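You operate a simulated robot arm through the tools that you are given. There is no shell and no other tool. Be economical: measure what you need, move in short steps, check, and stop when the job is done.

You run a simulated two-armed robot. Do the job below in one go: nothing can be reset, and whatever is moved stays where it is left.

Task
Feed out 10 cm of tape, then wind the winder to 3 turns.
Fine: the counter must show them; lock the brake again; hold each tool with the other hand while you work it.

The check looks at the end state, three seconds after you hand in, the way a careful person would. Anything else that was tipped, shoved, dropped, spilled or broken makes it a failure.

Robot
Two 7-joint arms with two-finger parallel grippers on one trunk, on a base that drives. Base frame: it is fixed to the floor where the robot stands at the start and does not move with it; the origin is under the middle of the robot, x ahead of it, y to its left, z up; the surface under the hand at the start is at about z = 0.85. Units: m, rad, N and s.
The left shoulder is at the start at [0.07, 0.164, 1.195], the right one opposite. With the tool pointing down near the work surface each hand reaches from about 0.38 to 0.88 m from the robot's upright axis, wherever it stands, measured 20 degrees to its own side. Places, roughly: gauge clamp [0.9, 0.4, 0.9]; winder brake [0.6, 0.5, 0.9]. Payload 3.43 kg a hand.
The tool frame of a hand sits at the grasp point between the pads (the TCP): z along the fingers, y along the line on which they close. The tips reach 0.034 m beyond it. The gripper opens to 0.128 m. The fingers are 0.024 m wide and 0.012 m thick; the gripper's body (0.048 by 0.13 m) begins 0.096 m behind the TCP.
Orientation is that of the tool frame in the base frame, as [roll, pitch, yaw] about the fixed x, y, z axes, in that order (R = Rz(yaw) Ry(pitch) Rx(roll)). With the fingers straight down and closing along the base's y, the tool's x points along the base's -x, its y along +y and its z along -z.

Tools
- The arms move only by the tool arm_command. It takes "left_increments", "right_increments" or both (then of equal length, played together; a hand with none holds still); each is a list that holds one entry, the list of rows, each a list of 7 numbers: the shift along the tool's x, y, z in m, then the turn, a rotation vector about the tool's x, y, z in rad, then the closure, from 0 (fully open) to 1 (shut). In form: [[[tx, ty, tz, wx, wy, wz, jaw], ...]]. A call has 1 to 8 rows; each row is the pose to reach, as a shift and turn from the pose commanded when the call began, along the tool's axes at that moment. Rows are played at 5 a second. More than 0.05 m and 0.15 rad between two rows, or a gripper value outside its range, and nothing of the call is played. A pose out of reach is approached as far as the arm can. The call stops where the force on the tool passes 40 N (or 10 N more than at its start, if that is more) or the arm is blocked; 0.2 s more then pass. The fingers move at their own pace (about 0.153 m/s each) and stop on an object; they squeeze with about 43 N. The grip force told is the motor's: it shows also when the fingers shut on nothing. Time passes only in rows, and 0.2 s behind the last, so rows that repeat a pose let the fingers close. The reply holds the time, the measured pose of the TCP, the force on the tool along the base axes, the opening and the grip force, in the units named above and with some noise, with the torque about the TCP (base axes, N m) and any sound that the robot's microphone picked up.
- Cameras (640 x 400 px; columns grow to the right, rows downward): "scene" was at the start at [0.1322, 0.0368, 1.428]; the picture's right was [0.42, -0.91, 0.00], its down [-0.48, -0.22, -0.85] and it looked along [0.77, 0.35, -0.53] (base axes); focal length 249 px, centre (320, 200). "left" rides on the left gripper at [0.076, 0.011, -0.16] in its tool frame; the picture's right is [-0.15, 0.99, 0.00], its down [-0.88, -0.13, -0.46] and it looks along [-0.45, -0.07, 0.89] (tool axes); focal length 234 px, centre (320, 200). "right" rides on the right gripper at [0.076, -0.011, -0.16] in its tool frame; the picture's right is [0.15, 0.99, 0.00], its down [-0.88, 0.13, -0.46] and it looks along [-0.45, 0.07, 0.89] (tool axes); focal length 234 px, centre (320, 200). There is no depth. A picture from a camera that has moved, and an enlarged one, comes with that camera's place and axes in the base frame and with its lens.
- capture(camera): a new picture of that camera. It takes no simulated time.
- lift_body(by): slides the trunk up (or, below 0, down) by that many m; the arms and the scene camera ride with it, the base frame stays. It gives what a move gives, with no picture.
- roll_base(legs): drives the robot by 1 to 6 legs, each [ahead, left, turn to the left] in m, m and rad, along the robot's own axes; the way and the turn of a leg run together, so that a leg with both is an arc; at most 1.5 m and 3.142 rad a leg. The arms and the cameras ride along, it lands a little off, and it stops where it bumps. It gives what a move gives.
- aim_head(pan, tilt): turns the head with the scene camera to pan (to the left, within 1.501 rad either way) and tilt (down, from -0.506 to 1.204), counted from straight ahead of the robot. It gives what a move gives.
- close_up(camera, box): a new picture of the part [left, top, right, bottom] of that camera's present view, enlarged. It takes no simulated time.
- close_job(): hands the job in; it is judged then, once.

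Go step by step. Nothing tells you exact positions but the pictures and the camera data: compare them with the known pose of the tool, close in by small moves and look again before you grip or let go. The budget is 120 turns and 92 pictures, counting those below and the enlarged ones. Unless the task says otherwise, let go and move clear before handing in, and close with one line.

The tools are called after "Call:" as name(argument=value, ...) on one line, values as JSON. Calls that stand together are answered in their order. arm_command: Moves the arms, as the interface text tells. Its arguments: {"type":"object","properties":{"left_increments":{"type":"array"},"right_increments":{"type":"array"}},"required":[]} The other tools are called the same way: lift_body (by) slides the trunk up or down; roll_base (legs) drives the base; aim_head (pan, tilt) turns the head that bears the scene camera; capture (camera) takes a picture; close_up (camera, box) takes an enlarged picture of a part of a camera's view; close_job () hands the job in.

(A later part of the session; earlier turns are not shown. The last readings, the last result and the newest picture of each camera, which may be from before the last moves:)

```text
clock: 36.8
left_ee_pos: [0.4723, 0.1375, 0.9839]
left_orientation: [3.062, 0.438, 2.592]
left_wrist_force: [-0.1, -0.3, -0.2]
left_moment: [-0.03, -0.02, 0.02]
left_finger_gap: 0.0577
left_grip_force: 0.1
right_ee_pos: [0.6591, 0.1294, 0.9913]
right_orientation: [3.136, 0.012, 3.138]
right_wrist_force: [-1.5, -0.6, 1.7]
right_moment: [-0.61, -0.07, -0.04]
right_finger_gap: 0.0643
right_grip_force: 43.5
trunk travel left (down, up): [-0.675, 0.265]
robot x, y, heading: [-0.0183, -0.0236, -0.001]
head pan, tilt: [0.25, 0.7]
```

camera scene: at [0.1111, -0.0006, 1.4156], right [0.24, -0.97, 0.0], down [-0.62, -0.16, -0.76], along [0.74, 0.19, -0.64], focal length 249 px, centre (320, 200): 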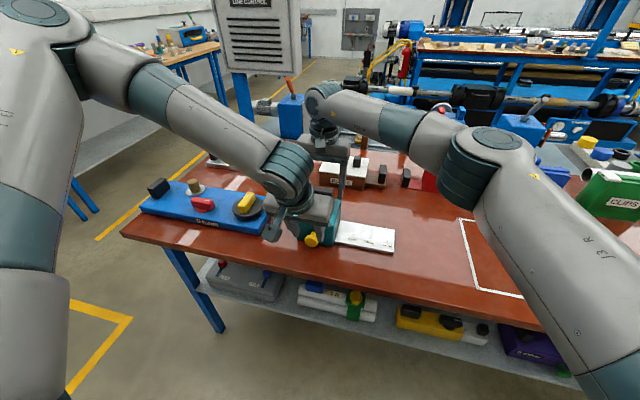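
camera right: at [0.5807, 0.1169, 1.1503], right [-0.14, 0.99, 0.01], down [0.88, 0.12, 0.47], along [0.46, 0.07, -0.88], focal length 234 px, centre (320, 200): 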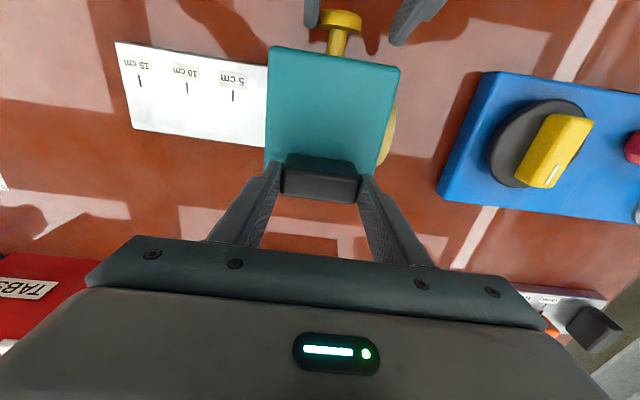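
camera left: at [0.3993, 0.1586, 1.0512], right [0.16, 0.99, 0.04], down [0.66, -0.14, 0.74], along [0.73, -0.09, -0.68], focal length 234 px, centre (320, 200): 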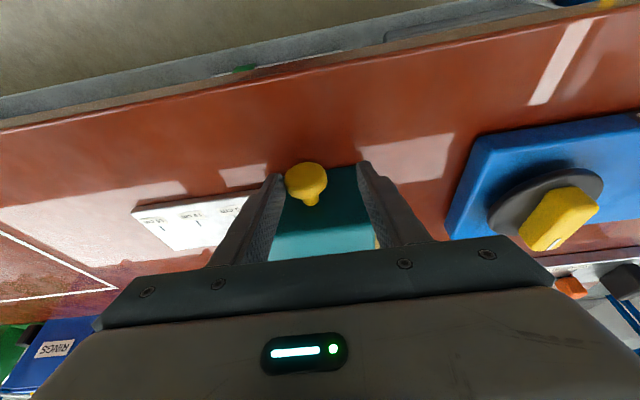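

The yawed, tilted pose is in reach. I'll close the left fingers and bring the fingertip in front of the plunger to push it.

Call:
arm_command(left_increments=[[[0, 0, 0, 0, 0, 0, 1], [0, 0, 0, 0, 0, 0, 1], [0.003, -0.001, 0.016, 0, 0, 0, 1], [0.007, -0.0024, 0.032, 0, 0, 0, 1], [0.01, -0.0036, 0.048, 0, 0, 0, 1], [0.0137, -0.0048, 0.064, 0, 0, 0, 1]]])

Call:
capture(camera="right")

Call:
close_up(camera="scene", box=[250, 160, 410, 260])

```text
clock: 38.2
left_ee_pos: [0.4847, 0.1299, 0.9212]
left_orientation: [3.063, 0.437, 2.593]
left_wrist_force: [-0.8, 0.6, -0.3]
left_moment: [-0.02, -0.01, -0.04]
left_finger_gap: 0.0002
left_grip_force: 32.8
right_ee_pos: [0.6579, 0.1306, 0.9912]
right_orientation: [3.136, 0.013, 3.138]
right_wrist_force: [-0.6, 0.8, -0.4]
right_moment: [-0.5, -0.07, -0.12]
right_finger_gap: 0.0645
right_grip_force: 43.2
trunk travel left (down, up): [-0.675, 0.265]
robot x, y, heading: [-0.0208, -0.0167, 0.001]
head pan, tilt: [0.25, 0.7]
```

```text
63 pictures are left
camera right: at [0.581, 0.117, 1.1502], right [-0.14, 0.99, 0.01], down [0.88, 0.12, 0.47], along [0.46, 0.07, -0.88], focal length 234 px, centre (320, 200)
```

right: 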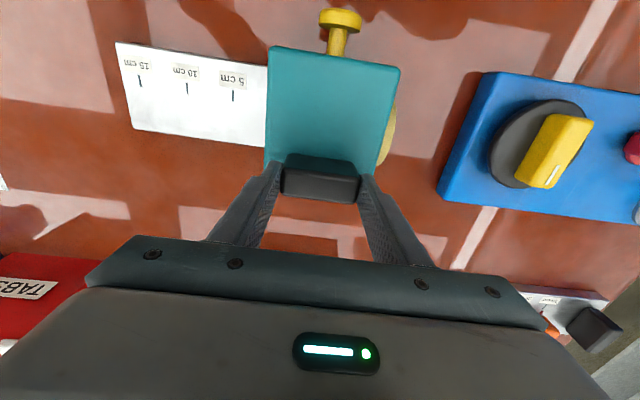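

```text
4.00 times, centred on (330, 210) of scene
camera zoom: at [0.1112, -0.0004, 1.4156], right [0.25, -0.97, 0.0], down [-0.62, -0.16, -0.76], along [0.74, 0.19, -0.64], focal length 997 px, centre (280, 160)
```

zoom: 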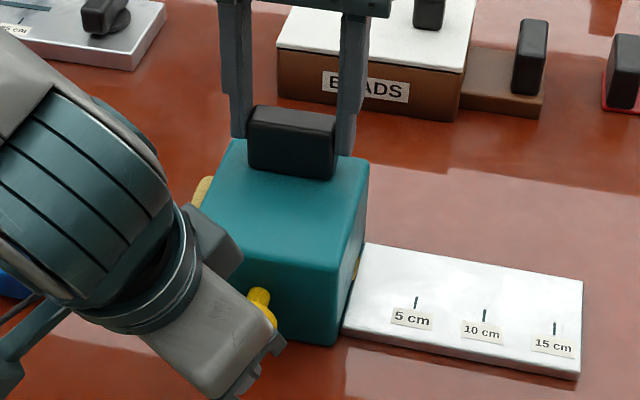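

Call:
arm_command(left_increments=[[[-0.0077, 0.0049, 0.004, 0, 0, 0, 1], [-0.0116, 0.0074, 0.006, 0, 0, 0, 1], [-0.0154, 0.0098, 0.008, 0, 0, 0, 1], [-0.0193, 0.0123, 0.01, 0, 0, 0, 1], [-0.0231, 0.0147, 0.012, 0, 0, 0, 1]]])

Call:
capture(camera="right")

```text
clock: 39.4
left_ee_pos: [0.5148, 0.1283, 0.9208]
left_orientation: [3.063, 0.437, 2.592]
left_wrist_force: [-3.6, -0.6, 0.1]
left_moment: [-0.05, 0.16, -0.04]
left_finger_gap: 0.0002
left_grip_force: 32.8
right_ee_pos: [0.6592, 0.129, 0.9921]
right_orientation: [3.133, 0.012, 3.138]
right_wrist_force: [3.1, 1.2, 0.2]
right_moment: [-0.39, 0.07, -0.39]
right_finger_gap: 0.0645
right_grip_force: 43.1
trunk travel left (down, up): [-0.675, 0.265]
robot x, y, heading: [-0.019, -0.0192, 0.0]
head pan, tilt: [0.25, 0.7]
heard: click
```

```text
61 pictures are left
camera right: at [0.5811, 0.1169, 1.1502], right [-0.14, 0.99, 0.01], down [0.88, 0.12, 0.47], along [0.46, 0.07, -0.88], focal length 234 px, centre (320, 200)
```

right: 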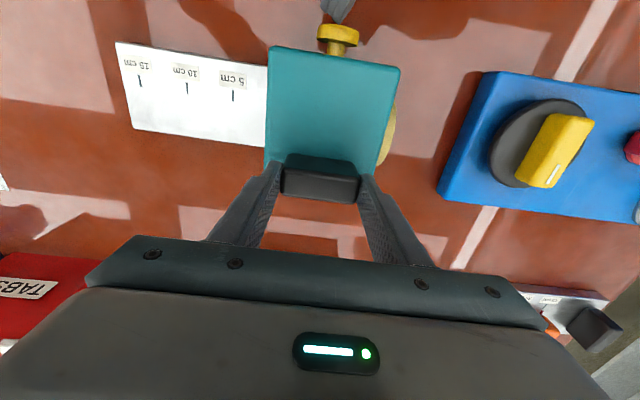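

The plunger moved in and clicked. I'll release it and check the tape.

Call:
arm_command(left_increments=[[[0.0077, -0.0049, -0.004, 0, 0, 0, 1], [0.0154, -0.0098, -0.008, 0, 0, 0, 1], [0.0231, -0.0147, -0.012, 0, 0, 0, 1]]])

Call:
capture(camera="right")

Call:
close_up(camera="scene", box=[290, 200, 410, 270])

```text
clock: 40.2
left_ee_pos: [0.4849, 0.1285, 0.9203]
left_orientation: [3.062, 0.437, 2.592]
left_wrist_force: [0.1, 0.1, -0.3]
left_moment: [0.01, -0.01, 0.0]
left_finger_gap: 0.0001
left_grip_force: 33.0
right_ee_pos: [0.6572, 0.129, 0.9906]
right_orientation: [3.134, 0.012, 3.141]
right_wrist_force: [0.9, 0.4, 1.2]
right_moment: [-0.34, -0.33, 0.18]
right_finger_gap: 0.0643
right_grip_force: 43.0
trunk travel left (down, up): [-0.675, 0.265]
robot x, y, heading: [-0.0235, -0.0186, -0.001]
head pan, tilt: [0.25, 0.7]
```

```text
60 pictures are left
camera right: at [0.581, 0.1169, 1.1502], right [-0.14, 0.99, 0.01], down [0.88, 0.12, 0.47], along [0.46, 0.07, -0.88], focal length 234 px, centre (320, 200)
```

right: 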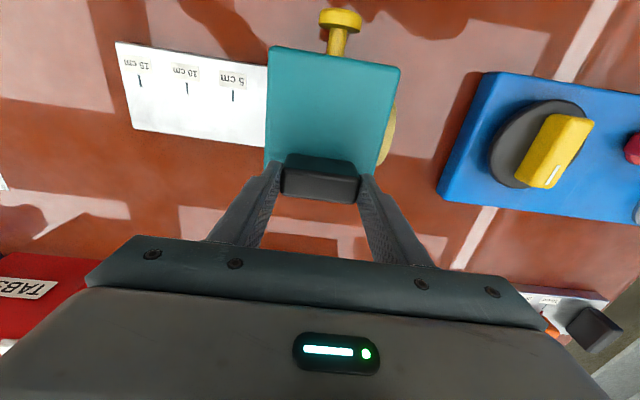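

```text
5.33 times, centred on (350, 235) of scene
camera zoom: at [0.1112, -0.0004, 1.4156], right [0.25, -0.97, 0.0], down [-0.62, -0.16, -0.76], along [0.74, 0.19, -0.64], focal length 1330 px, centre (160, 13)
```

zoom: 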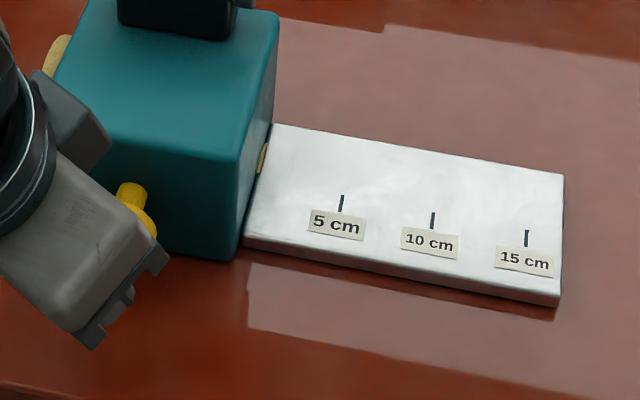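

Call:
arm_command(left_increments=[[[-0.0077, 0.0049, 0.004, 0, 0, 0, 1], [-0.0154, 0.0098, 0.008, 0, 0, 0, 1], [-0.0231, 0.0147, 0.012, 0, 0, 0, 1], [-0.027, 0.0172, 0.014, 0, 0, 0, 1], [-0.0308, 0.0196, 0.016, 0, 0, 0, 1], [-0.0308, 0.0196, 0.016, 0, 0, 0, 1]]])

Call:
close_up(camera="scene", box=[290, 200, 410, 270])

Call:
close_up(camera="right", box=[200, 0, 420, 140])

```text
clock: 41.6
left_ee_pos: [0.5238, 0.1292, 0.9201]
left_orientation: [3.063, 0.436, 2.592]
left_wrist_force: [-7.7, 0.4, -1.9]
left_moment: [0.02, 0.18, -0.02]
left_finger_gap: 0.0
left_grip_force: 33.3
right_ee_pos: [0.6586, 0.1306, 0.9928]
right_orientation: [3.134, 0.014, 3.139]
right_wrist_force: [5.9, 0.0, 2.1]
right_moment: [-0.38, -0.21, -0.21]
right_finger_gap: 0.0647
right_grip_force: 43.1
trunk travel left (down, up): [-0.675, 0.265]
robot x, y, heading: [-0.0244, -0.0199, -0.002]
head pan, tilt: [0.25, 0.7]
heard: click
```

```text
5.33 times, centred on (350, 235) of scene
camera zoom: at [0.1109, -0.0003, 1.4156], right [0.25, -0.97, 0.0], down [-0.62, -0.16, -0.76], along [0.74, 0.19, -0.64], focal length 1330 px, centre (160, 13)
```

zoom: 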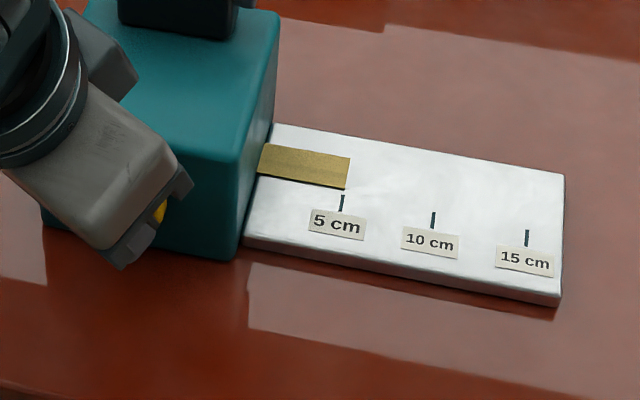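

```text
2.86 times, centred on (310, 70) of right
camera zoom: at [0.5811, 0.1168, 1.1502], right [-0.14, 0.99, 0.01], down [0.87, 0.12, 0.47], along [0.46, 0.07, -0.88], focal length 669 px, centre (349, 571)
```

zoom: 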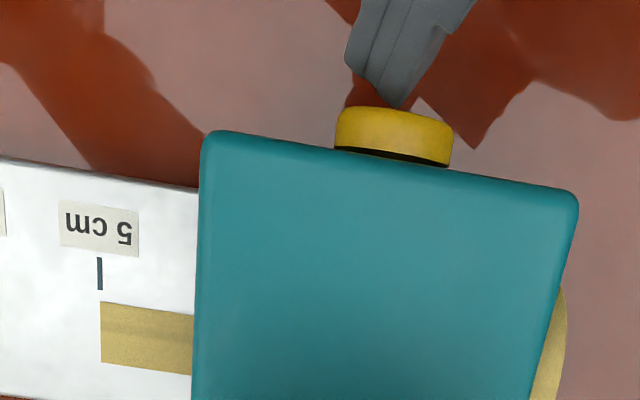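

A full press fed the tape to the 5 cm mark. I'll release and press once more the same way.

Call:
arm_command(left_increments=[[[0.0077, -0.0049, -0.004, 0, 0, 0, 1], [0.0154, -0.0098, -0.008, 0, 0, 0, 1], [0.0231, -0.0147, -0.012, 0, 0, 0, 1], [0.0308, -0.0196, -0.016, 0, 0, 0, 1], [0.0308, -0.0196, -0.016, 0, 0, 0, 1]]])

Call:
close_up(camera="scene", box=[290, 200, 410, 270])

```text
clock: 42.8
left_ee_pos: [0.4854, 0.13, 0.9198]
left_orientation: [3.062, 0.436, 2.589]
left_wrist_force: [-0.4, 0.7, 1.1]
left_moment: [0.01, -0.02, 0.02]
left_finger_gap: 0.0001
left_grip_force: 33.3
right_ee_pos: [0.658, 0.1296, 0.991]
right_orientation: [3.135, 0.013, 3.138]
right_wrist_force: [1.0, -0.1, 3.2]
right_moment: [-0.62, -0.29, 0.22]
right_finger_gap: 0.0644
right_grip_force: 43.0
trunk travel left (down, up): [-0.675, 0.265]
robot x, y, heading: [-0.0208, -0.02, 0.001]
head pan, tilt: [0.25, 0.7]
```

```text
5.33 times, centred on (350, 235) of scene
camera zoom: at [0.1111, -0.0006, 1.4156], right [0.25, -0.97, 0.0], down [-0.62, -0.16, -0.76], along [0.74, 0.19, -0.64], focal length 1330 px, centre (160, 13)
```

zoom: 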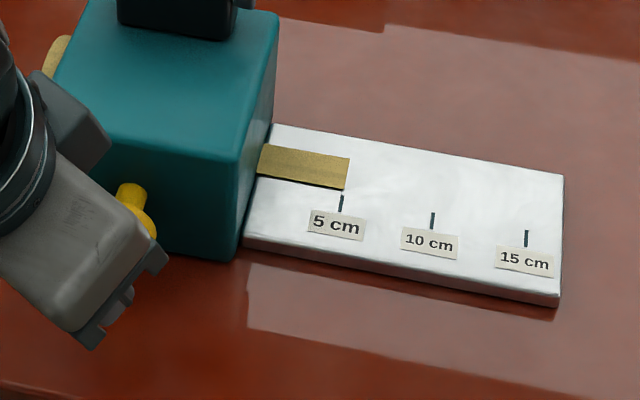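

Call:
arm_command(left_increments=[[[-0.0077, 0.0049, 0.004, 0, 0, 0, 1], [-0.0154, 0.0098, 0.008, 0, 0, 0, 1], [-0.0231, 0.0147, 0.012, 0, 0, 0, 1], [-0.027, 0.0172, 0.014, 0, 0, 0, 1], [-0.0308, 0.0196, 0.016, 0, 0, 0, 1], [-0.0308, 0.0196, 0.016, 0, 0, 0, 1]]])

Call:
arm_command(left_increments=[[[0.0077, -0.0049, -0.004, 0, 0, 0, 1], [0.0154, -0.0098, -0.008, 0, 0, 0, 1], [0.0231, -0.0147, -0.012, 0, 0, 0, 1], [0.0308, -0.0196, -0.016, 0, 0, 0, 1], [0.0308, -0.0196, -0.016, 0, 0, 0, 1]]])

Call:
close_up(camera="scene", box=[290, 200, 410, 270])

```text
clock: 44.2
left_ee_pos: [0.5235, 0.129, 0.9202]
left_orientation: [3.063, 0.435, 2.593]
left_wrist_force: [-6.7, -0.5, 0.2]
left_moment: [-0.02, 0.18, -0.01]
left_finger_gap: 0.0001
left_grip_force: 32.7
right_ee_pos: [0.6589, 0.1297, 0.992]
right_orientation: [3.136, 0.015, 3.139]
right_wrist_force: [6.1, 1.1, 0.9]
right_moment: [-0.3, -0.24, -0.23]
right_finger_gap: 0.0647
right_grip_force: 43.2
trunk travel left (down, up): [-0.675, 0.265]
robot x, y, heading: [-0.0225, -0.0222, -0.0]
head pan, tilt: [0.25, 0.7]
heard: click
```

```text
clock: 45.4
left_ee_pos: [0.4864, 0.1288, 0.9204]
left_orientation: [3.061, 0.436, 2.593]
left_wrist_force: [0.6, -0.7, 0.4]
left_moment: [0.0, 0.01, -0.04]
left_finger_gap: 0.0002
left_grip_force: 33.0
right_ee_pos: [0.6582, 0.1299, 0.9913]
right_orientation: [3.135, 0.013, 3.138]
right_wrist_force: [2.8, 0.0, 1.9]
right_moment: [-0.49, -0.03, 0.23]
right_finger_gap: 0.0646
right_grip_force: 43.0
trunk travel left (down, up): [-0.675, 0.265]
robot x, y, heading: [-0.0209, -0.0231, 0.0]
head pan, tilt: [0.25, 0.7]
```

```text
5.33 times, centred on (350, 235) of scene
camera zoom: at [0.1111, -0.0006, 1.4156], right [0.25, -0.97, 0.0], down [-0.62, -0.16, -0.76], along [0.74, 0.19, -0.64], focal length 1330 px, centre (160, 13)
```

zoom: 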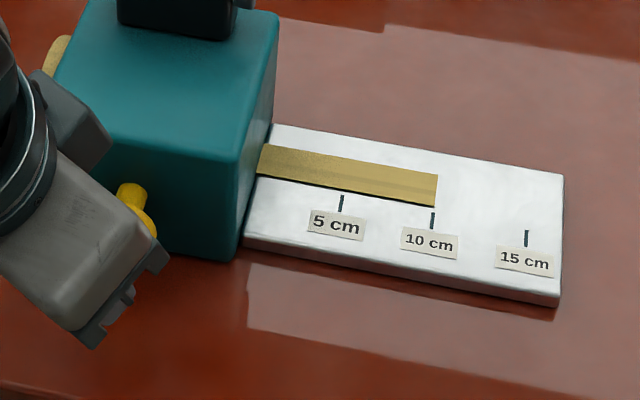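

The tape is at 10 cm. Next I'll back the left hand away and let the right hand release the dispenser.

Call:
arm_command(left_increments=[[[0.01, 0, -0.03, 0, 0, 0, 0.6], [0.02, 0, -0.06, 0, 0, 0, 0.3], [0.02, 0, -0.1, 0, 0, 0, 0], [0.02, 0, -0.14, 0, 0.1, 0, 0], [0.02, 0, -0.17, 0, 0.2, 0, 0], [0.02, 0, -0.19, 0, 0.3, 0, 0], [0.02, 0, -0.19, 0, 0.4, 0, 0]]], right_increments=[[[0, 0, 0, 0, 0, 0, 0.4], [0, 0, 0, 0, 0, 0, 0.3], [0, 0, 0, 0, 0, 0, 0.3], [0, 0, -0.03, 0, 0, 0, 0.3], [0, 0, -0.06, 0, 0, 0, 0.3], [0, 0, -0.1, 0, 0, 0, 0.2], [0, 0, -0.14, 0, 0, 0, 0.2]]])

```text
clock: 47.0
left_ee_pos: [0.3923, 0.1675, 1.084]
left_orientation: [3.068, 0.036, 2.62]
left_wrist_force: [-0.6, 0.1, 0.3]
left_moment: [0.01, 0.03, 0.02]
left_finger_gap: 0.1282
left_grip_force: 0.1
left hand out of reach, approached as far as the arm can: row 2, 3, 4
right_ee_pos: [0.6576, 0.1291, 1.1323]
right_orientation: [3.133, 0.012, 3.138]
right_wrist_force: [0.1, 0.5, 0.2]
right_moment: [0.02, 0.02, 0.02]
right_finger_gap: 0.1026
right_grip_force: 0.0
trunk travel left (down, up): [-0.675, 0.265]
robot x, y, heading: [-0.0212, -0.0192, 0.0]
head pan, tilt: [0.25, 0.7]
```

Call:
roll_base(legs=[[0, 0.54, 0]])

Call:
arm_command(left_increments=[[[-0.03, 0, 0, 0, 0, -0.1, 0], [-0.06, 0, 0, 0, 0, -0.2, 0], [-0.09, 0, 0, 0, 0, -0.3, 0], [-0.12, 0, 0, 0, 0, -0.4, 0], [-0.15, 0, 0, 0, 0, -0.52, 0]]], right_increments=[[[0, -0.05, 0, 0, 0, 0, 0.2], [0, -0.1, 0, 0, 0, 0, 0.2], [0, -0.15, 0, 0, 0, 0, 0.2], [0, -0.2, 0, 0, 0, 0, 0.2], [0, -0.25, 0, 0, 0, 0, 0.2]]])

Call:
aim_head(pan=0.1, tilt=0.8)

Call:
capture(camera="scene")

Call:
capture(camera="left")

```text
clock: 50.1
left_ee_pos: [0.3942, 0.7021, 1.0843]
left_orientation: [3.071, 0.037, 2.621]
left_wrist_force: [0.8, 0.2, 0.1]
left_moment: [-0.01, -0.04, -0.02]
left_finger_gap: 0.1279
left_grip_force: 0.0
right_ee_pos: [0.6577, 0.6621, 1.1319]
right_orientation: [3.134, 0.013, 3.137]
right_wrist_force: [-0.5, -0.5, 0.4]
right_moment: [0.0, -0.03, -0.01]
right_finger_gap: 0.1027
right_grip_force: 0.1
trunk travel left (down, up): [-0.675, 0.265]
robot x, y, heading: [-0.0218, 0.5146, -0.0]
head pan, tilt: [0.25, 0.7]
```

```text
clock: 51.3
left_ee_pos: [0.4997, 0.6439, 1.0966]
left_orientation: [3.094, 0.068, 3.103]
left_wrist_force: [-0.3, 0.3, 0.0]
left_moment: [0.01, -0.06, -0.01]
left_finger_gap: 0.1279
left_grip_force: 0.1
left hand out of reach, approached as far as the arm can: row 5
right_ee_pos: [0.6543, 0.4097, 1.1309]
right_orientation: [3.134, 0.012, 3.139]
right_wrist_force: [0.1, 0.7, 0.6]
right_moment: [0.03, -0.06, -0.02]
right_finger_gap: 0.1026
right_grip_force: 0.1
trunk travel left (down, up): [-0.675, 0.265]
robot x, y, heading: [-0.0223, 0.5128, -0.002]
head pan, tilt: [0.25, 0.7]
```

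```text
clock: 52.0
left_ee_pos: [0.4997, 0.6455, 1.0956]
left_orientation: [3.095, 0.066, 3.101]
left_wrist_force: [0.4, -0.2, 0.0]
left_moment: [0.0, -0.01, -0.01]
left_finger_gap: 0.1277
left_grip_force: 0.1
right_ee_pos: [0.6564, 0.4119, 1.1307]
right_orientation: [3.135, 0.012, 3.134]
right_wrist_force: [-0.5, 0.6, -0.4]
right_moment: [-0.01, -0.01, 0.02]
right_finger_gap: 0.1024
right_grip_force: 0.1
trunk travel left (down, up): [-0.675, 0.265]
robot x, y, heading: [-0.0213, 0.5134, -0.004]
head pan, tilt: [0.099, 0.799]
```

```text
54 pictures are left
camera scene: at [0.11, 0.5211, 1.4074], right [0.1, -1.0, 0.0], down [-0.71, -0.07, -0.7], along [0.69, 0.07, -0.72], focal length 249 px, centre (320, 200)
```

scene: 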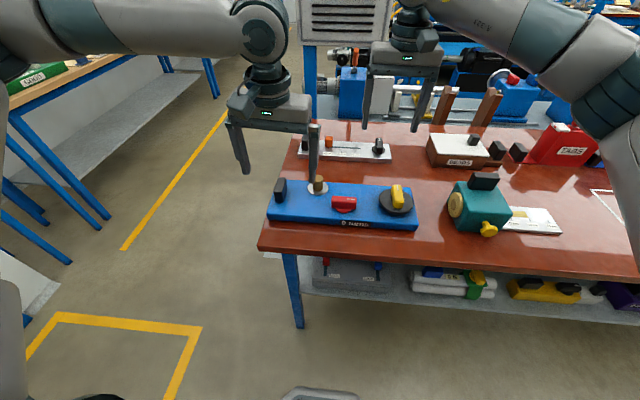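

```text
53 pictures are left
camera left: at [0.4147, 0.6517, 1.2518], right [0.18, 0.98, 0.06], down [0.84, -0.19, 0.51], along [0.51, -0.05, -0.86], focal length 234 px, centre (320, 200)
```

left: 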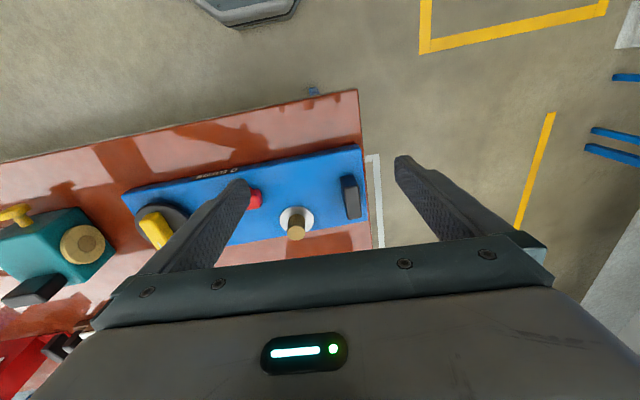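

The winder handle is near [0.614, 0.683, 0.935]. I'll square up the left hand above it and test the right wrist's turning range above the red brake.

Call:
arm_command(left_increments=[[[-0.015, 0.005, 0.013, 0.01, 0.015, -0.01, 0.2], [-0.03, 0.01, 0.026, 0.02, 0.03, -0.02, 0.3], [-0.045, 0.015, 0.039, 0.03, 0.045, -0.03, 0.4], [-0.06, 0.02, 0.052, 0.047, 0.066, -0.04, 0.4], [-0.075, 0.025, 0.065, 0.047, 0.066, -0.04, 0.4], [-0.09, 0.03, 0.08, 0.047, 0.066, -0.04, 0.4], [-0.1, 0.035, 0.095, 0.047, 0.066, -0.04, 0.4], [-0.106, 0.037, 0.104, 0.047, 0.066, -0.04, 0.4]]], right_increments=[[[0.01, 0.01, 0, 0, 0, -0.14, 0.2], [0.02, 0.02, 0, 0, 0, -0.28, 0.2], [0.03, 0.03, 0, 0, 0, -0.42, 0.2], [0.04, 0.04, 0, 0, 0, -0.56, 0.2], [0.05, 0.05, 0.01, 0, 0, -0.7, 0.2], [0.06, 0.06, 0.02, 0, 0, -0.84, 0.2], [0.07, 0.07, 0.03, 0, 0, -0.98, 0.2], [0.07, 0.086, 0.04, 0, 0, -1.12, 0.2]]])

Call:
capture(camera="left")

```text
clock: 53.8
left_ee_pos: [0.6009, 0.7049, 1.0054]
left_orientation: [-3.134, 0.002, -3.101]
left_wrist_force: [-0.5, 0.4, 0.0]
left_moment: [0.0, 0.01, 0.02]
left_finger_gap: 0.0766
left_grip_force: 0.0
left hand out of reach, approached as far as the arm can: row 5, 6, 7, 8
right_ee_pos: [0.5874, 0.4996, 1.0893]
right_orientation: [-3.135, 0.01, -2.024]
right_wrist_force: [-0.2, 1.1, 0.3]
right_moment: [0.0, 0.04, 0.02]
right_finger_gap: 0.1025
right_grip_force: 0.2
trunk travel left (down, up): [-0.675, 0.265]
robot x, y, heading: [-0.0211, 0.5134, -0.005]
head pan, tilt: [0.099, 0.799]
```

```text
52 pictures are left
camera left: at [0.5239, 0.713, 1.167], right [0.11, 0.99, -0.01], down [0.88, -0.09, 0.46], along [0.46, -0.05, -0.89], focal length 234 px, centre (320, 200)
```

left: 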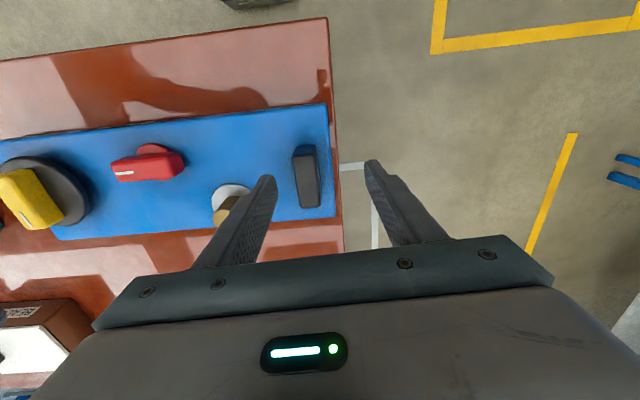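

Call:
roll_base(legs=[[0, -0.07, 0]])

Call:
arm_command(left_increments=[[[-0.005, 0.02, 0, 0, 0, 0.02, 0.4], [-0.01, 0.04, 0, 0, 0, 0.04, 0.4], [-0.013, 0.046, 0, 0, 0, 0.04, 0.4], [-0.013, 0.046, 0, 0, 0, 0.04, 0.4]]], right_increments=[[[-0.02, 0, 0, 0, 0, -0.14, 0.2], [-0.04, 0, 0, 0, 0, -0.28, 0.2], [-0.06, 0.0, 0, 0, 0, -0.42, 0.2], [-0.07, 0.0, 0.0, 0, 0, -0.46, 0.2]]])

Call:
capture(camera="left")

Call:
capture(camera="right")

```text
clock: 54.8
left_ee_pos: [0.5998, 0.6361, 1.0056]
left_orientation: [-3.135, 0.003, -3.1]
left_wrist_force: [0.5, 0.2, 0.5]
left_moment: [-0.03, 0.0, 0.01]
left_finger_gap: 0.077
left_grip_force: 0.1
right_ee_pos: [0.5882, 0.4308, 1.0913]
right_orientation: [-3.134, 0.012, -2.025]
right_wrist_force: [0.8, -0.1, -0.9]
right_moment: [-0.01, 0.0, -0.02]
right_finger_gap: 0.1027
right_grip_force: 0.0
trunk travel left (down, up): [-0.675, 0.265]
robot x, y, heading: [-0.0203, 0.4421, 0.001]
head pan, tilt: [0.099, 0.799]
```

```text
clock: 55.8
left_ee_pos: [0.607, 0.6848, 1.0067]
left_orientation: [-3.133, 0.005, -3.137]
left_wrist_force: [0.2, 0.3, -0.3]
left_moment: [-0.04, -0.02, 0.03]
left_finger_gap: 0.0768
left_grip_force: 0.0
right_ee_pos: [0.5092, 0.4325, 1.1493]
right_orientation: [-3.082, 0.015, -1.719]
right_wrist_force: [-0.9, -1.3, 1.3]
right_moment: [0.0, -0.1, 0.0]
right_finger_gap: 0.1026
right_grip_force: 0.0
right hand out of reach, approached as far as the arm can: row 1, 2, 3, 4
trunk travel left (down, up): [-0.675, 0.265]
robot x, y, heading: [-0.0188, 0.4475, 0.0]
head pan, tilt: [0.099, 0.799]
```

```text
51 pictures are left
camera left: at [0.531, 0.6976, 1.1679], right [0.14, 0.99, -0.01], down [0.88, -0.12, 0.46], along [0.46, -0.07, -0.89], focal length 234 px, centre (320, 200)
```

left: 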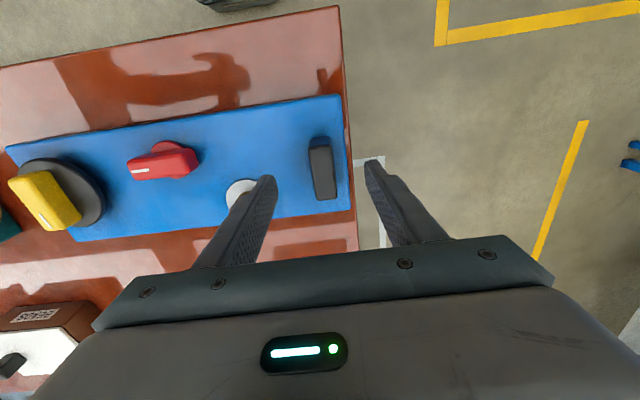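

```text
50 pictures are left
camera right: at [0.5, 0.3543, 1.3079], right [-1.0, 0.0, -0.06], down [-0.03, 0.89, 0.46], along [0.06, 0.46, -0.89], focal length 234 px, centre (320, 200)
```

right: 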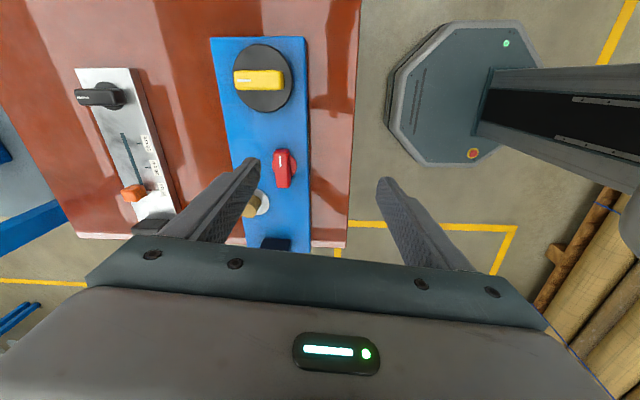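

The left fingers straddle the winder handle, so I'll descend and grip it.

Call:
arm_command(left_increments=[[[-0.005, 0, 0.02, 0, 0, 0, 0.4], [-0.011, 0, 0.04, 0, 0, 0, 0.4], [-0.011, 0, 0.06, 0, 0, 0, 0.4], [-0.011, 0, 0.06, 0, 0, 0, 0.6], [-0.011, 0, 0.06, 0, 0, 0, 0.7]]])

Call:
capture(camera="left")

Call:
close_up(camera="scene", box=[230, 130, 430, 255])

```text
clock: 57.0
left_ee_pos: [0.6207, 0.683, 0.9462]
left_orientation: [-3.135, 0.004, -3.14]
left_wrist_force: [0.8, -0.1, -0.2]
left_moment: [0.0, -0.01, -0.01]
left_finger_gap: 0.0385
left_grip_force: 0.1
right_ee_pos: [0.513, 0.4278, 1.1475]
right_orientation: [-3.082, 0.017, -1.723]
right_wrist_force: [0.1, -0.1, -1.0]
right_moment: [0.01, -0.02, -0.01]
right_finger_gap: 0.1022
right_grip_force: 0.1
trunk travel left (down, up): [-0.675, 0.265]
robot x, y, heading: [-0.0207, 0.4484, -0.003]
head pan, tilt: [0.099, 0.799]
```

```text
49 pictures are left
camera left: at [0.5443, 0.6943, 1.1073], right [0.14, 0.99, -0.01], down [0.88, -0.12, 0.46], along [0.46, -0.07, -0.89], focal length 234 px, centre (320, 200)
```

left: 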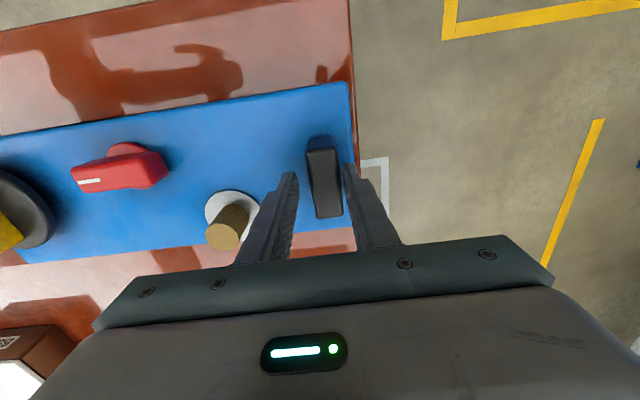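

```text
3.20 times, centred on (330, 192) of scene
camera zoom: at [0.1103, 0.4519, 1.4073], right [0.1, -1.0, 0.0], down [-0.71, -0.07, -0.7], along [0.69, 0.07, -0.72], focal length 798 px, centre (288, 224)
```

zoom: 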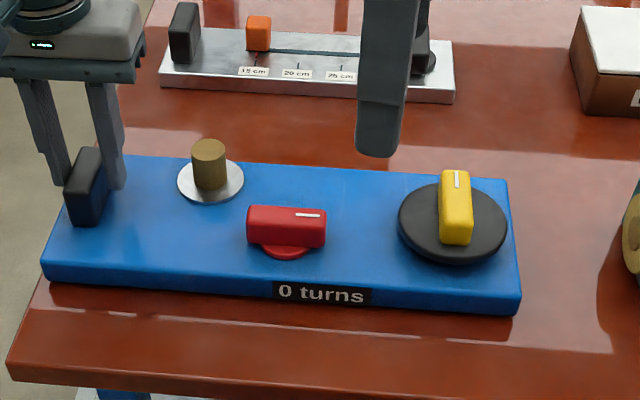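

Call:
arm_command(left_increments=[[[0, 0, 0, 0, 0, 0, 0.8], [0, 0, 0, 0, 0, 0, 0.9], [0, 0, 0, 0, 0, 0, 0.9], [0, 0, 0, 0, 0, 0, 0.9]]], right_increments=[[[-0.02, -0.015, 0.01, -0.015, 0, 0.02, 0.3], [-0.04, -0.03, 0.03, -0.03, 0, 0.04, 0.4], [-0.06, -0.045, 0.05, -0.045, 0, 0.05, 0.5], [-0.084, -0.063, 0.07, -0.06, 0, 0.05, 0.5]]])

Call:
capture(camera="right")

```text
clock: 58.0
left_ee_pos: [0.6207, 0.6819, 0.9466]
left_orientation: [-3.135, 0.004, -3.138]
left_wrist_force: [-0.5, 0.8, -0.4]
left_moment: [0.1, -0.13, 0.0]
left_finger_gap: 0.0253
left_grip_force: 43.1
right_ee_pos: [0.5356, 0.444, 1.1246]
right_orientation: [-3.131, 0.021, -1.798]
right_wrist_force: [-0.5, -0.9, -0.2]
right_moment: [0.01, 0.06, -0.01]
right_finger_gap: 0.064
right_grip_force: 0.0
right hand out of reach, approached as far as the arm can: row 1, 2, 3, 4
trunk travel left (down, up): [-0.675, 0.265]
robot x, y, heading: [-0.0221, 0.4442, 0.0]
head pan, tilt: [0.099, 0.799]
```

```text
47 pictures are left
camera right: at [0.5278, 0.3633, 1.2823], right [-1.0, 0.08, -0.01], down [0.06, 0.88, 0.47], along [0.05, 0.47, -0.88], focal length 234 px, centre (320, 200)
```

right: 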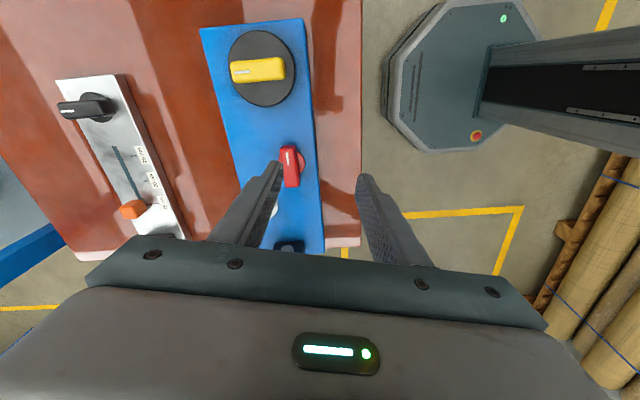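

The right wrist can't square up across the bar from this side. I'll return it to its default yaw and grip the brake bar by its two ends, then twist.

Call:
arm_command(right_increments=[[[0, 0, 0, 0, 0, 0.15, 0.3], [0, 0, 0, 0, 0, 0.3, 0.2], [0, 0, 0, 0, 0, 0.45, 0.2], [0, 0, 0, 0, 0, 0.6, 0.2], [0, 0, 0, 0, 0, 0.75, 0.2], [0, 0, 0, 0, 0, 0.9, 0.2], [0, 0, 0, 0, 0, 1.05, 0.2], [0, 0, 0, 0, 0, 1.2, 0.2]]])

Call:
arm_command(right_increments=[[[0, 0, 0, 0, 0, 0.13, 0.2], [-0.02, 0.02, 0.02, 0, 0, 0.13, 0.2], [-0.04, 0.045, 0.04, 0, 0, 0.13, 0.2], [-0.045, 0.06, 0.08, 0, 0, 0.13, 0.2]]])

Call:
capture(camera="right")

```text
clock: 59.8
left_ee_pos: [0.6218, 0.6825, 0.9464]
left_orientation: [-3.135, 0.004, -3.139]
left_wrist_force: [0.0, -0.8, -0.3]
left_moment: [0.21, 0.05, -0.12]
left_finger_gap: 0.0255
left_grip_force: 42.2
right_ee_pos: [0.5359, 0.4438, 1.1243]
right_orientation: [3.125, 0.002, -2.975]
right_wrist_force: [0.0, -0.4, 0.3]
right_moment: [-0.01, 0.0, 0.01]
right_finger_gap: 0.1026
right_grip_force: 0.1
trunk travel left (down, up): [-0.675, 0.265]
robot x, y, heading: [-0.0237, 0.4452, -0.001]
head pan, tilt: [0.099, 0.799]
```

```text
clock: 60.8
left_ee_pos: [0.6209, 0.683, 0.9464]
left_orientation: [-3.134, 0.007, -3.137]
left_wrist_force: [0.4, 0.8, -0.8]
left_moment: [0.13, 0.06, 0.06]
left_finger_gap: 0.0254
left_grip_force: 43.1
right_ee_pos: [0.5694, 0.5114, 1.0439]
right_orientation: [3.124, 0.003, -3.101]
right_wrist_force: [0.5, 0.6, -0.3]
right_moment: [0.02, 0.01, 0.02]
right_finger_gap: 0.1022
right_grip_force: 0.0
trunk travel left (down, up): [-0.675, 0.265]
robot x, y, heading: [-0.0217, 0.4434, -0.003]
head pan, tilt: [0.099, 0.799]
```

```text
46 pictures are left
camera right: at [0.4946, 0.4947, 1.2039], right [-0.19, 0.98, 0.02], down [0.87, 0.16, 0.46], along [0.45, 0.1, -0.89], focal length 234 px, centre (320, 200)
```

right: 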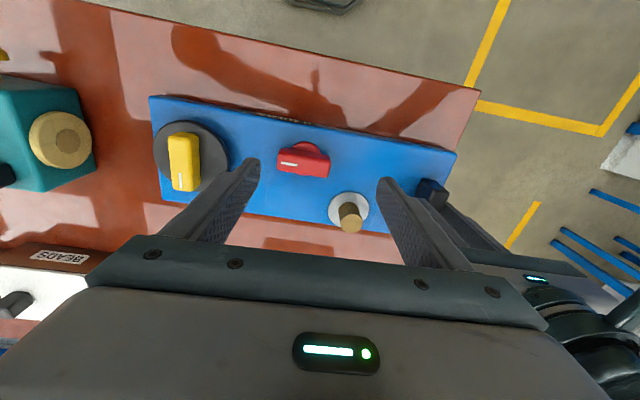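

Call:
arm_command(right_increments=[[[-0.008, -0.008, 0.02, 0.017, 0, 0.04, 0.3], [-0.017, -0.016, 0.05, 0.017, 0, 0.04, 0.35], [-0.017, -0.016, 0.075, 0.017, 0, 0.04, 0.35], [-0.017, -0.016, 0.095, 0.017, 0, 0.04, 0.35], [-0.017, -0.016, 0.108, 0.017, 0, 0.04, 0.35]]])

Call:
capture(camera="right")

Call:
close_up(camera="left", box=[0, 80, 260, 240])

```text
clock: 62.0
left_ee_pos: [0.6211, 0.682, 0.946]
left_orientation: [-3.133, 0.006, -3.139]
left_wrist_force: [-0.2, 0.5, -0.1]
left_moment: [0.25, 0.05, -0.05]
left_finger_gap: 0.0257
left_grip_force: 42.8
right_ee_pos: [0.5879, 0.4982, 0.9366]
right_orientation: [3.14, 0.001, -3.141]
right_wrist_force: [0.4, 0.1, 0.2]
right_moment: [-0.04, 0.0, 0.0]
right_finger_gap: 0.083
right_grip_force: 0.2
trunk travel left (down, up): [-0.675, 0.265]
robot x, y, heading: [-0.0203, 0.4444, -0.003]
head pan, tilt: [0.099, 0.799]
```

```text
45 pictures are left
camera right: at [0.5124, 0.4867, 1.0959], right [-0.15, 0.99, 0.0], down [0.88, 0.13, 0.46], along [0.45, 0.07, -0.89], focal length 234 px, centre (320, 200)
```

right: 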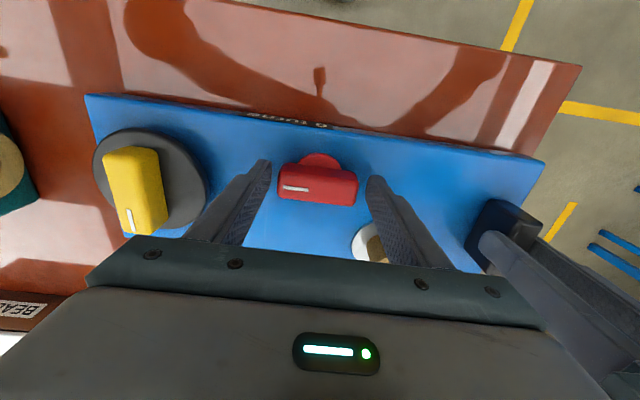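

```text
2.46 times, centred on (130, 160) of left
camera zoom: at [0.5442, 0.6944, 1.1076], right [0.14, 0.99, -0.01], down [0.88, -0.12, 0.46], along [0.46, -0.07, -0.89], focal length 576 px, centre (788, 298)
```

zoom: 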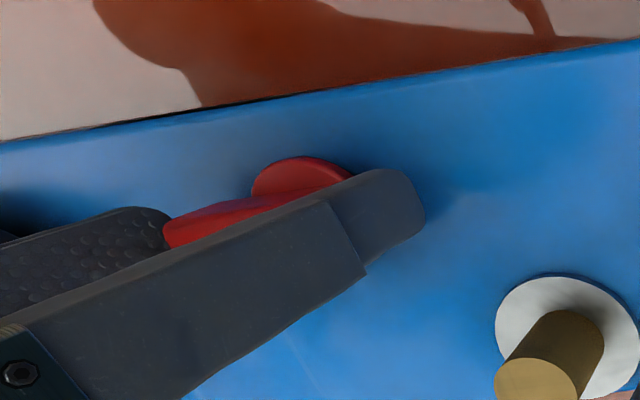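

The bar is centred between the fingers; I'll grip it by the ends.

Call:
arm_command(right_increments=[[[0.001, -0.001, 0.003, 0, 0, 0, 0.45], [0.001, -0.001, 0.003, 0, 0, 0, 0.55], [0.001, -0.001, 0.003, 0, 0, 0, 0.65], [0.001, -0.001, 0.003, 0, 0, 0, 0.65]]])

```text
clock: 63.0
left_ee_pos: [0.6212, 0.6834, 0.947]
left_orientation: [-3.136, 0.004, -3.14]
left_wrist_force: [-0.6, -0.4, -0.3]
left_moment: [0.25, -0.09, -0.03]
left_finger_gap: 0.0252
left_grip_force: 43.3
right_ee_pos: [0.5874, 0.498, 0.9352]
right_orientation: [3.14, 0.002, -3.141]
right_wrist_force: [3.4, 1.3, 5.2]
right_moment: [-0.14, -0.02, 0.06]
right_finger_gap: 0.0698
right_grip_force: 42.8
trunk travel left (down, up): [-0.675, 0.265]
robot x, y, heading: [-0.0187, 0.4463, -0.0]
head pan, tilt: [0.099, 0.799]
```

Call:
arm_command(right_increments=[[[0, 0, -0.002, 0, 0, -0.1, 0.65], [0, 0, -0.002, 0, 0, -0.2, 0.65], [0, 0, -0.002, 0, 0, -0.3, 0.65]]])

Call:
capture(camera="right")

```text
clock: 63.8
left_ee_pos: [0.6212, 0.6838, 0.9461]
left_orientation: [-3.137, 0.004, -3.139]
left_wrist_force: [-3.5, 5.9, 4.6]
left_moment: [0.3, 0.35, -0.75]
left_finger_gap: 0.0255
left_grip_force: 42.8
right_ee_pos: [0.5863, 0.4962, 0.9337]
right_orientation: [-3.141, -0.002, -2.84]
right_wrist_force: [3.6, -6.7, -2.0]
right_moment: [-0.73, -0.14, -0.04]
right_finger_gap: 0.0693
right_grip_force: 43.3
trunk travel left (down, up): [-0.675, 0.265]
robot x, y, heading: [-0.0202, 0.4483, 0.003]
head pan, tilt: [0.099, 0.799]
```

```text
43 pictures are left
camera right: at [0.5182, 0.4629, 1.0943], right [-0.43, 0.9, 0.0], down [0.8, 0.39, 0.45], along [0.41, 0.2, -0.89], focal length 234 px, centre (320, 200)
```

right: 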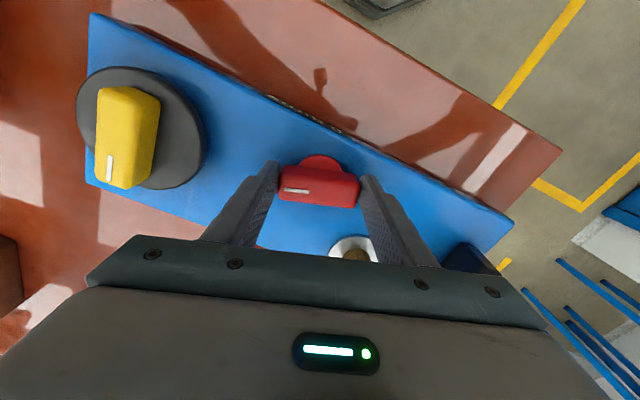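

Call:
arm_command(right_increments=[[[0, 0, 0, 0, 0, -0.12, 0.65], [0, 0, 0, 0, 0, -0.24, 0.65], [0, 0, 0, 0, 0, -0.36, 0.65], [0, 0, 0, 0, 0, -0.48, 0.65], [0, 0, 0, 0, 0, -0.6, 0.65], [0, 0, 0, 0, 0, -0.72, 0.65], [0, 0, 0, 0, 0, -0.84, 0.65], [0, 0, 0, 0, 0, -0.96, 0.65]]])

Call:
capture(camera="right")

```text
clock: 65.7
left_ee_pos: [0.6218, 0.6851, 0.946]
left_orientation: [3.141, 0.003, -3.139]
left_wrist_force: [-3.9, 2.1, 0.0]
left_moment: [-0.23, -0.61, -0.81]
left_finger_gap: 0.026
left_grip_force: 43.4
right_ee_pos: [0.5871, 0.4947, 0.9352]
right_orientation: [3.141, -0.006, -1.944]
right_wrist_force: [4.8, -1.6, 0.2]
right_moment: [0.52, 0.6, -0.06]
right_finger_gap: 0.0695
right_grip_force: 42.9
right hand out of reach, approached as far as the arm can: row 8
trunk travel left (down, up): [-0.675, 0.265]
robot x, y, heading: [-0.023, 0.4442, -0.004]
head pan, tilt: [0.099, 0.799]
stopped in row 8 (left hand): the force on the tool passed its limit at 40 N (the readings are from after the stop); the commanded pose is now the measured one
```

```text
42 pictures are left
camera right: at [0.5709, 0.4201, 1.0953], right [-0.97, 0.22, 0.0], down [0.2, 0.87, 0.45], along [0.1, 0.44, -0.89], focal length 234 px, centre (320, 200)
```

right: 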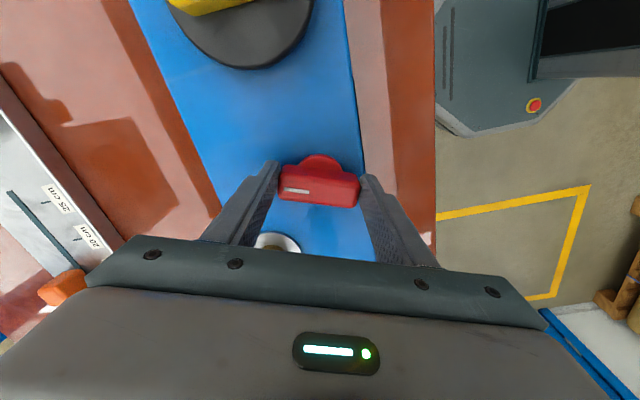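

The brake has turned about 70° with the hand, ending at a stop or my wrist limit. I'll let go, back off and look.

Call:
arm_command(right_increments=[[[0, 0, 0, 0, 0, 0, 0.45], [0, 0, 0, 0, 0, 0, 0.3], [0, 0, -0.03, 0, 0, 0.0, 0.3], [0, 0, -0.06, 0, 0, 0.05, 0.3], [0, 0, -0.1, 0, 0, 0.15, 0.3]]])

Call:
close_up(camera="scene", box=[230, 130, 430, 255])

Call:
capture(camera="right")

```text
clock: 66.9
left_ee_pos: [0.6202, 0.6852, 0.9466]
left_orientation: [-3.139, 0.006, -3.139]
left_wrist_force: [-1.1, 1.6, 3.6]
left_moment: [-0.15, 0.3, -0.07]
left_finger_gap: 0.0254
left_grip_force: 43.1
right_ee_pos: [0.5866, 0.4957, 1.0354]
right_orientation: [-3.14, -0.006, -2.094]
right_wrist_force: [-0.3, -0.6, 0.0]
right_moment: [0.02, 0.0, -0.01]
right_finger_gap: 0.0897
right_grip_force: 0.1
trunk travel left (down, up): [-0.675, 0.265]
robot x, y, heading: [-0.0211, 0.4428, -0.002]
head pan, tilt: [0.099, 0.799]
```

```text
3.20 times, centred on (330, 192) of scene
camera zoom: at [0.1093, 0.4522, 1.4073], right [0.1, -1.0, 0.0], down [-0.71, -0.07, -0.7], along [0.69, 0.07, -0.72], focal length 798 px, centre (288, 224)
```

zoom: 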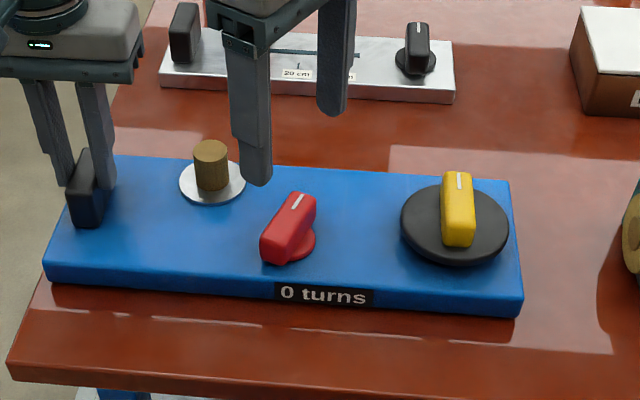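

```text
40 pictures are left
camera right: at [0.5593, 0.4238, 1.1967], right [-0.93, 0.37, 0.0], down [0.33, 0.83, 0.45], along [0.17, 0.42, -0.89], focal length 234 px, centre (320, 200)
```

right: 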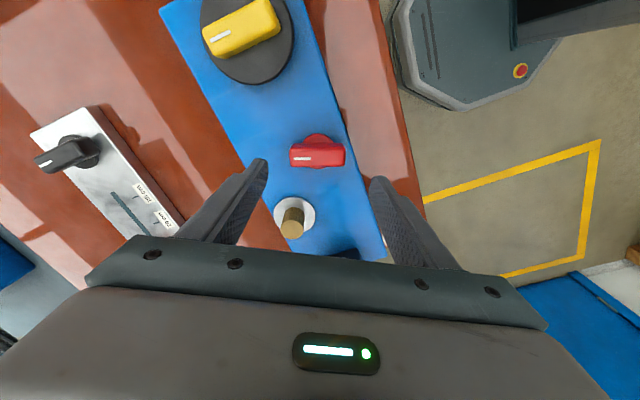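

The brake bar is about 20° short of a full quarter turn. I'll turn the hand to grip across the bar and finish the turn.

Call:
arm_command(right_increments=[[[0, 0, 0, 0, 0, 0.15, 0.4], [0, 0, 0, 0, 0, 0.3, 0.45], [0, 0, 0, 0, 0, 0.45, 0.5], [0, 0, 0, 0, 0, 0.6, 0.5], [0, 0, 0, 0, 0, 0.75, 0.5], [0, 0, 0, 0, 0, 0.9, 0.5], [0, 0, 0, 0, 0, 1.05, 0.5], [0, 0, 0, 0, 0, 1.2, 0.5]]])

Call:
arm_command(right_increments=[[[0, 0, 0, 0, 0, 0.1, 0.5], [0, 0, 0, 0, 0, 0.2, 0.5], [0, 0, 0.03, 0, 0, 0.2, 0.5], [0, 0, 0.06, 0, 0, 0.2, 0.5]]])

Call:
capture(camera="right")

```text
clock: 68.7
left_ee_pos: [0.6197, 0.6859, 0.945]
left_orientation: [-3.138, 0.004, -3.137]
left_wrist_force: [-1.6, 0.9, 3.6]
left_moment: [0.08, 0.01, -0.17]
left_finger_gap: 0.0252
left_grip_force: 42.9
right_ee_pos: [0.5865, 0.4962, 1.0337]
right_orientation: [-3.134, 0.001, 2.989]
right_wrist_force: [0.3, 0.2, 0.2]
right_moment: [-0.01, 0.01, 0.02]
right_finger_gap: 0.0641
right_grip_force: 0.0
trunk travel left (down, up): [-0.675, 0.265]
robot x, y, heading: [-0.0192, 0.4435, -0.006]
head pan, tilt: [0.099, 0.799]
```

```text
clock: 69.7
left_ee_pos: [0.6213, 0.6861, 0.9471]
left_orientation: [-3.138, 0.004, -3.139]
left_wrist_force: [-0.4, 0.9, 2.4]
left_moment: [0.14, 0.01, -0.15]
left_finger_gap: 0.0255
left_grip_force: 43.1
right_ee_pos: [0.5865, 0.4942, 0.9742]
right_orientation: [-3.135, 0.002, 2.791]
right_wrist_force: [-1.0, 0.8, 0.0]
right_moment: [0.0, 0.0, 0.01]
right_finger_gap: 0.064
right_grip_force: 0.0
trunk travel left (down, up): [-0.675, 0.265]
robot x, y, heading: [-0.0189, 0.4424, 0.001]
head pan, tilt: [0.099, 0.799]
```

```text
39 pictures are left
camera right: at [0.5118, 0.5107, 1.1345], right [0.2, 0.98, -0.01], down [0.87, -0.18, 0.46], along [0.45, -0.1, -0.89], focal length 234 px, centre (320, 200)
```

right: 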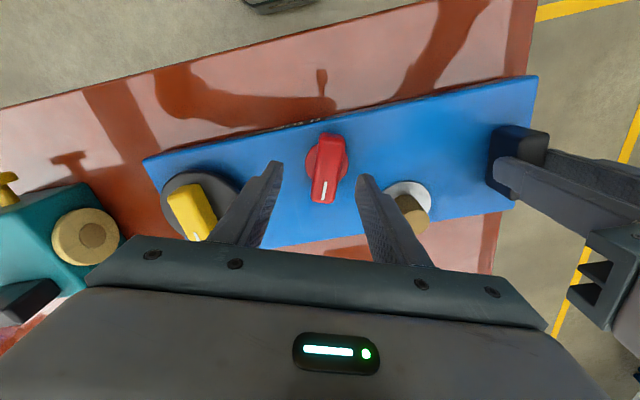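

Call:
arm_command(right_increments=[[[0, 0.003, 0.02, 0, 0, 0, 0.5], [0, 0.003, 0.038, 0, 0, 0, 0.5], [0, 0.003, 0.038, 0, 0, 0, 0.7], [0, 0.003, 0.038, 0, 0, 0, 0.9], [0, 0.003, 0.038, 0, 0, 0, 0.95]]])

Call:
arm_command(right_increments=[[[0, 0, 0, 0, 0, -0.1, 0.95], [0, 0, 0, 0, 0, -0.2, 0.95], [0, 0, 0, 0, 0, -0.3, 0.95], [0, 0, 0, 0, 0, -0.37, 0.95]]])

Call:
capture(camera="right")

```text
clock: 70.9
left_ee_pos: [0.6201, 0.684, 0.946]
left_orientation: [-3.136, 0.005, -3.141]
left_wrist_force: [-8.4, -25.6, 1.5]
left_moment: [-0.57, 0.67, -0.78]
left_finger_gap: 0.0256
left_grip_force: 43.0
right_ee_pos: [0.5878, 0.4985, 0.9366]
right_orientation: [-3.14, 0.0, 2.795]
right_wrist_force: [7.6, 26.3, 0.1]
right_moment: [0.45, -0.61, 0.12]
right_finger_gap: 0.0258
right_grip_force: 43.5
trunk travel left (down, up): [-0.675, 0.265]
robot x, y, heading: [-0.0194, 0.4461, -0.003]
head pan, tilt: [0.099, 0.799]
```

```text
clock: 71.9
left_ee_pos: [0.6199, 0.6842, 0.9455]
left_orientation: [-3.136, 0.001, -3.137]
left_wrist_force: [-12.9, -35.6, 0.4]
left_moment: [-0.82, -0.42, -0.19]
left_finger_gap: 0.0258
left_grip_force: 42.6
right_ee_pos: [0.589, 0.4982, 0.9379]
right_orientation: [-3.139, -0.001, -3.123]
right_wrist_force: [13.1, 34.5, 0.0]
right_moment: [0.61, 0.44, -1.12]
right_finger_gap: 0.0256
right_grip_force: 43.3
trunk travel left (down, up): [-0.675, 0.265]
robot x, y, heading: [-0.0223, 0.4427, -0.001]
head pan, tilt: [0.099, 0.799]
```

```text
38 pictures are left
camera right: at [0.5135, 0.4853, 1.0973], right [-0.17, 0.99, 0.0], down [0.88, 0.15, 0.46], along [0.45, 0.07, -0.89], focal length 234 px, centre (320, 200)
```

right: 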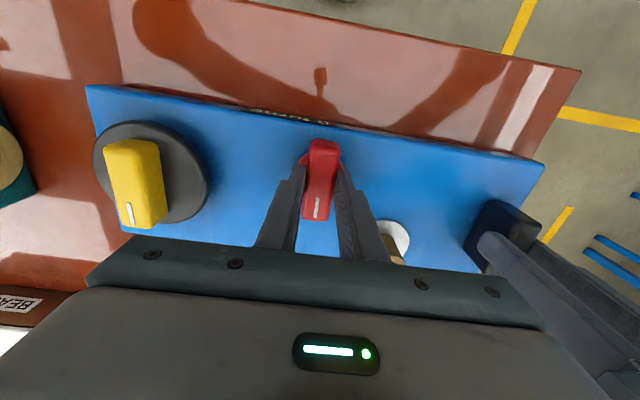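

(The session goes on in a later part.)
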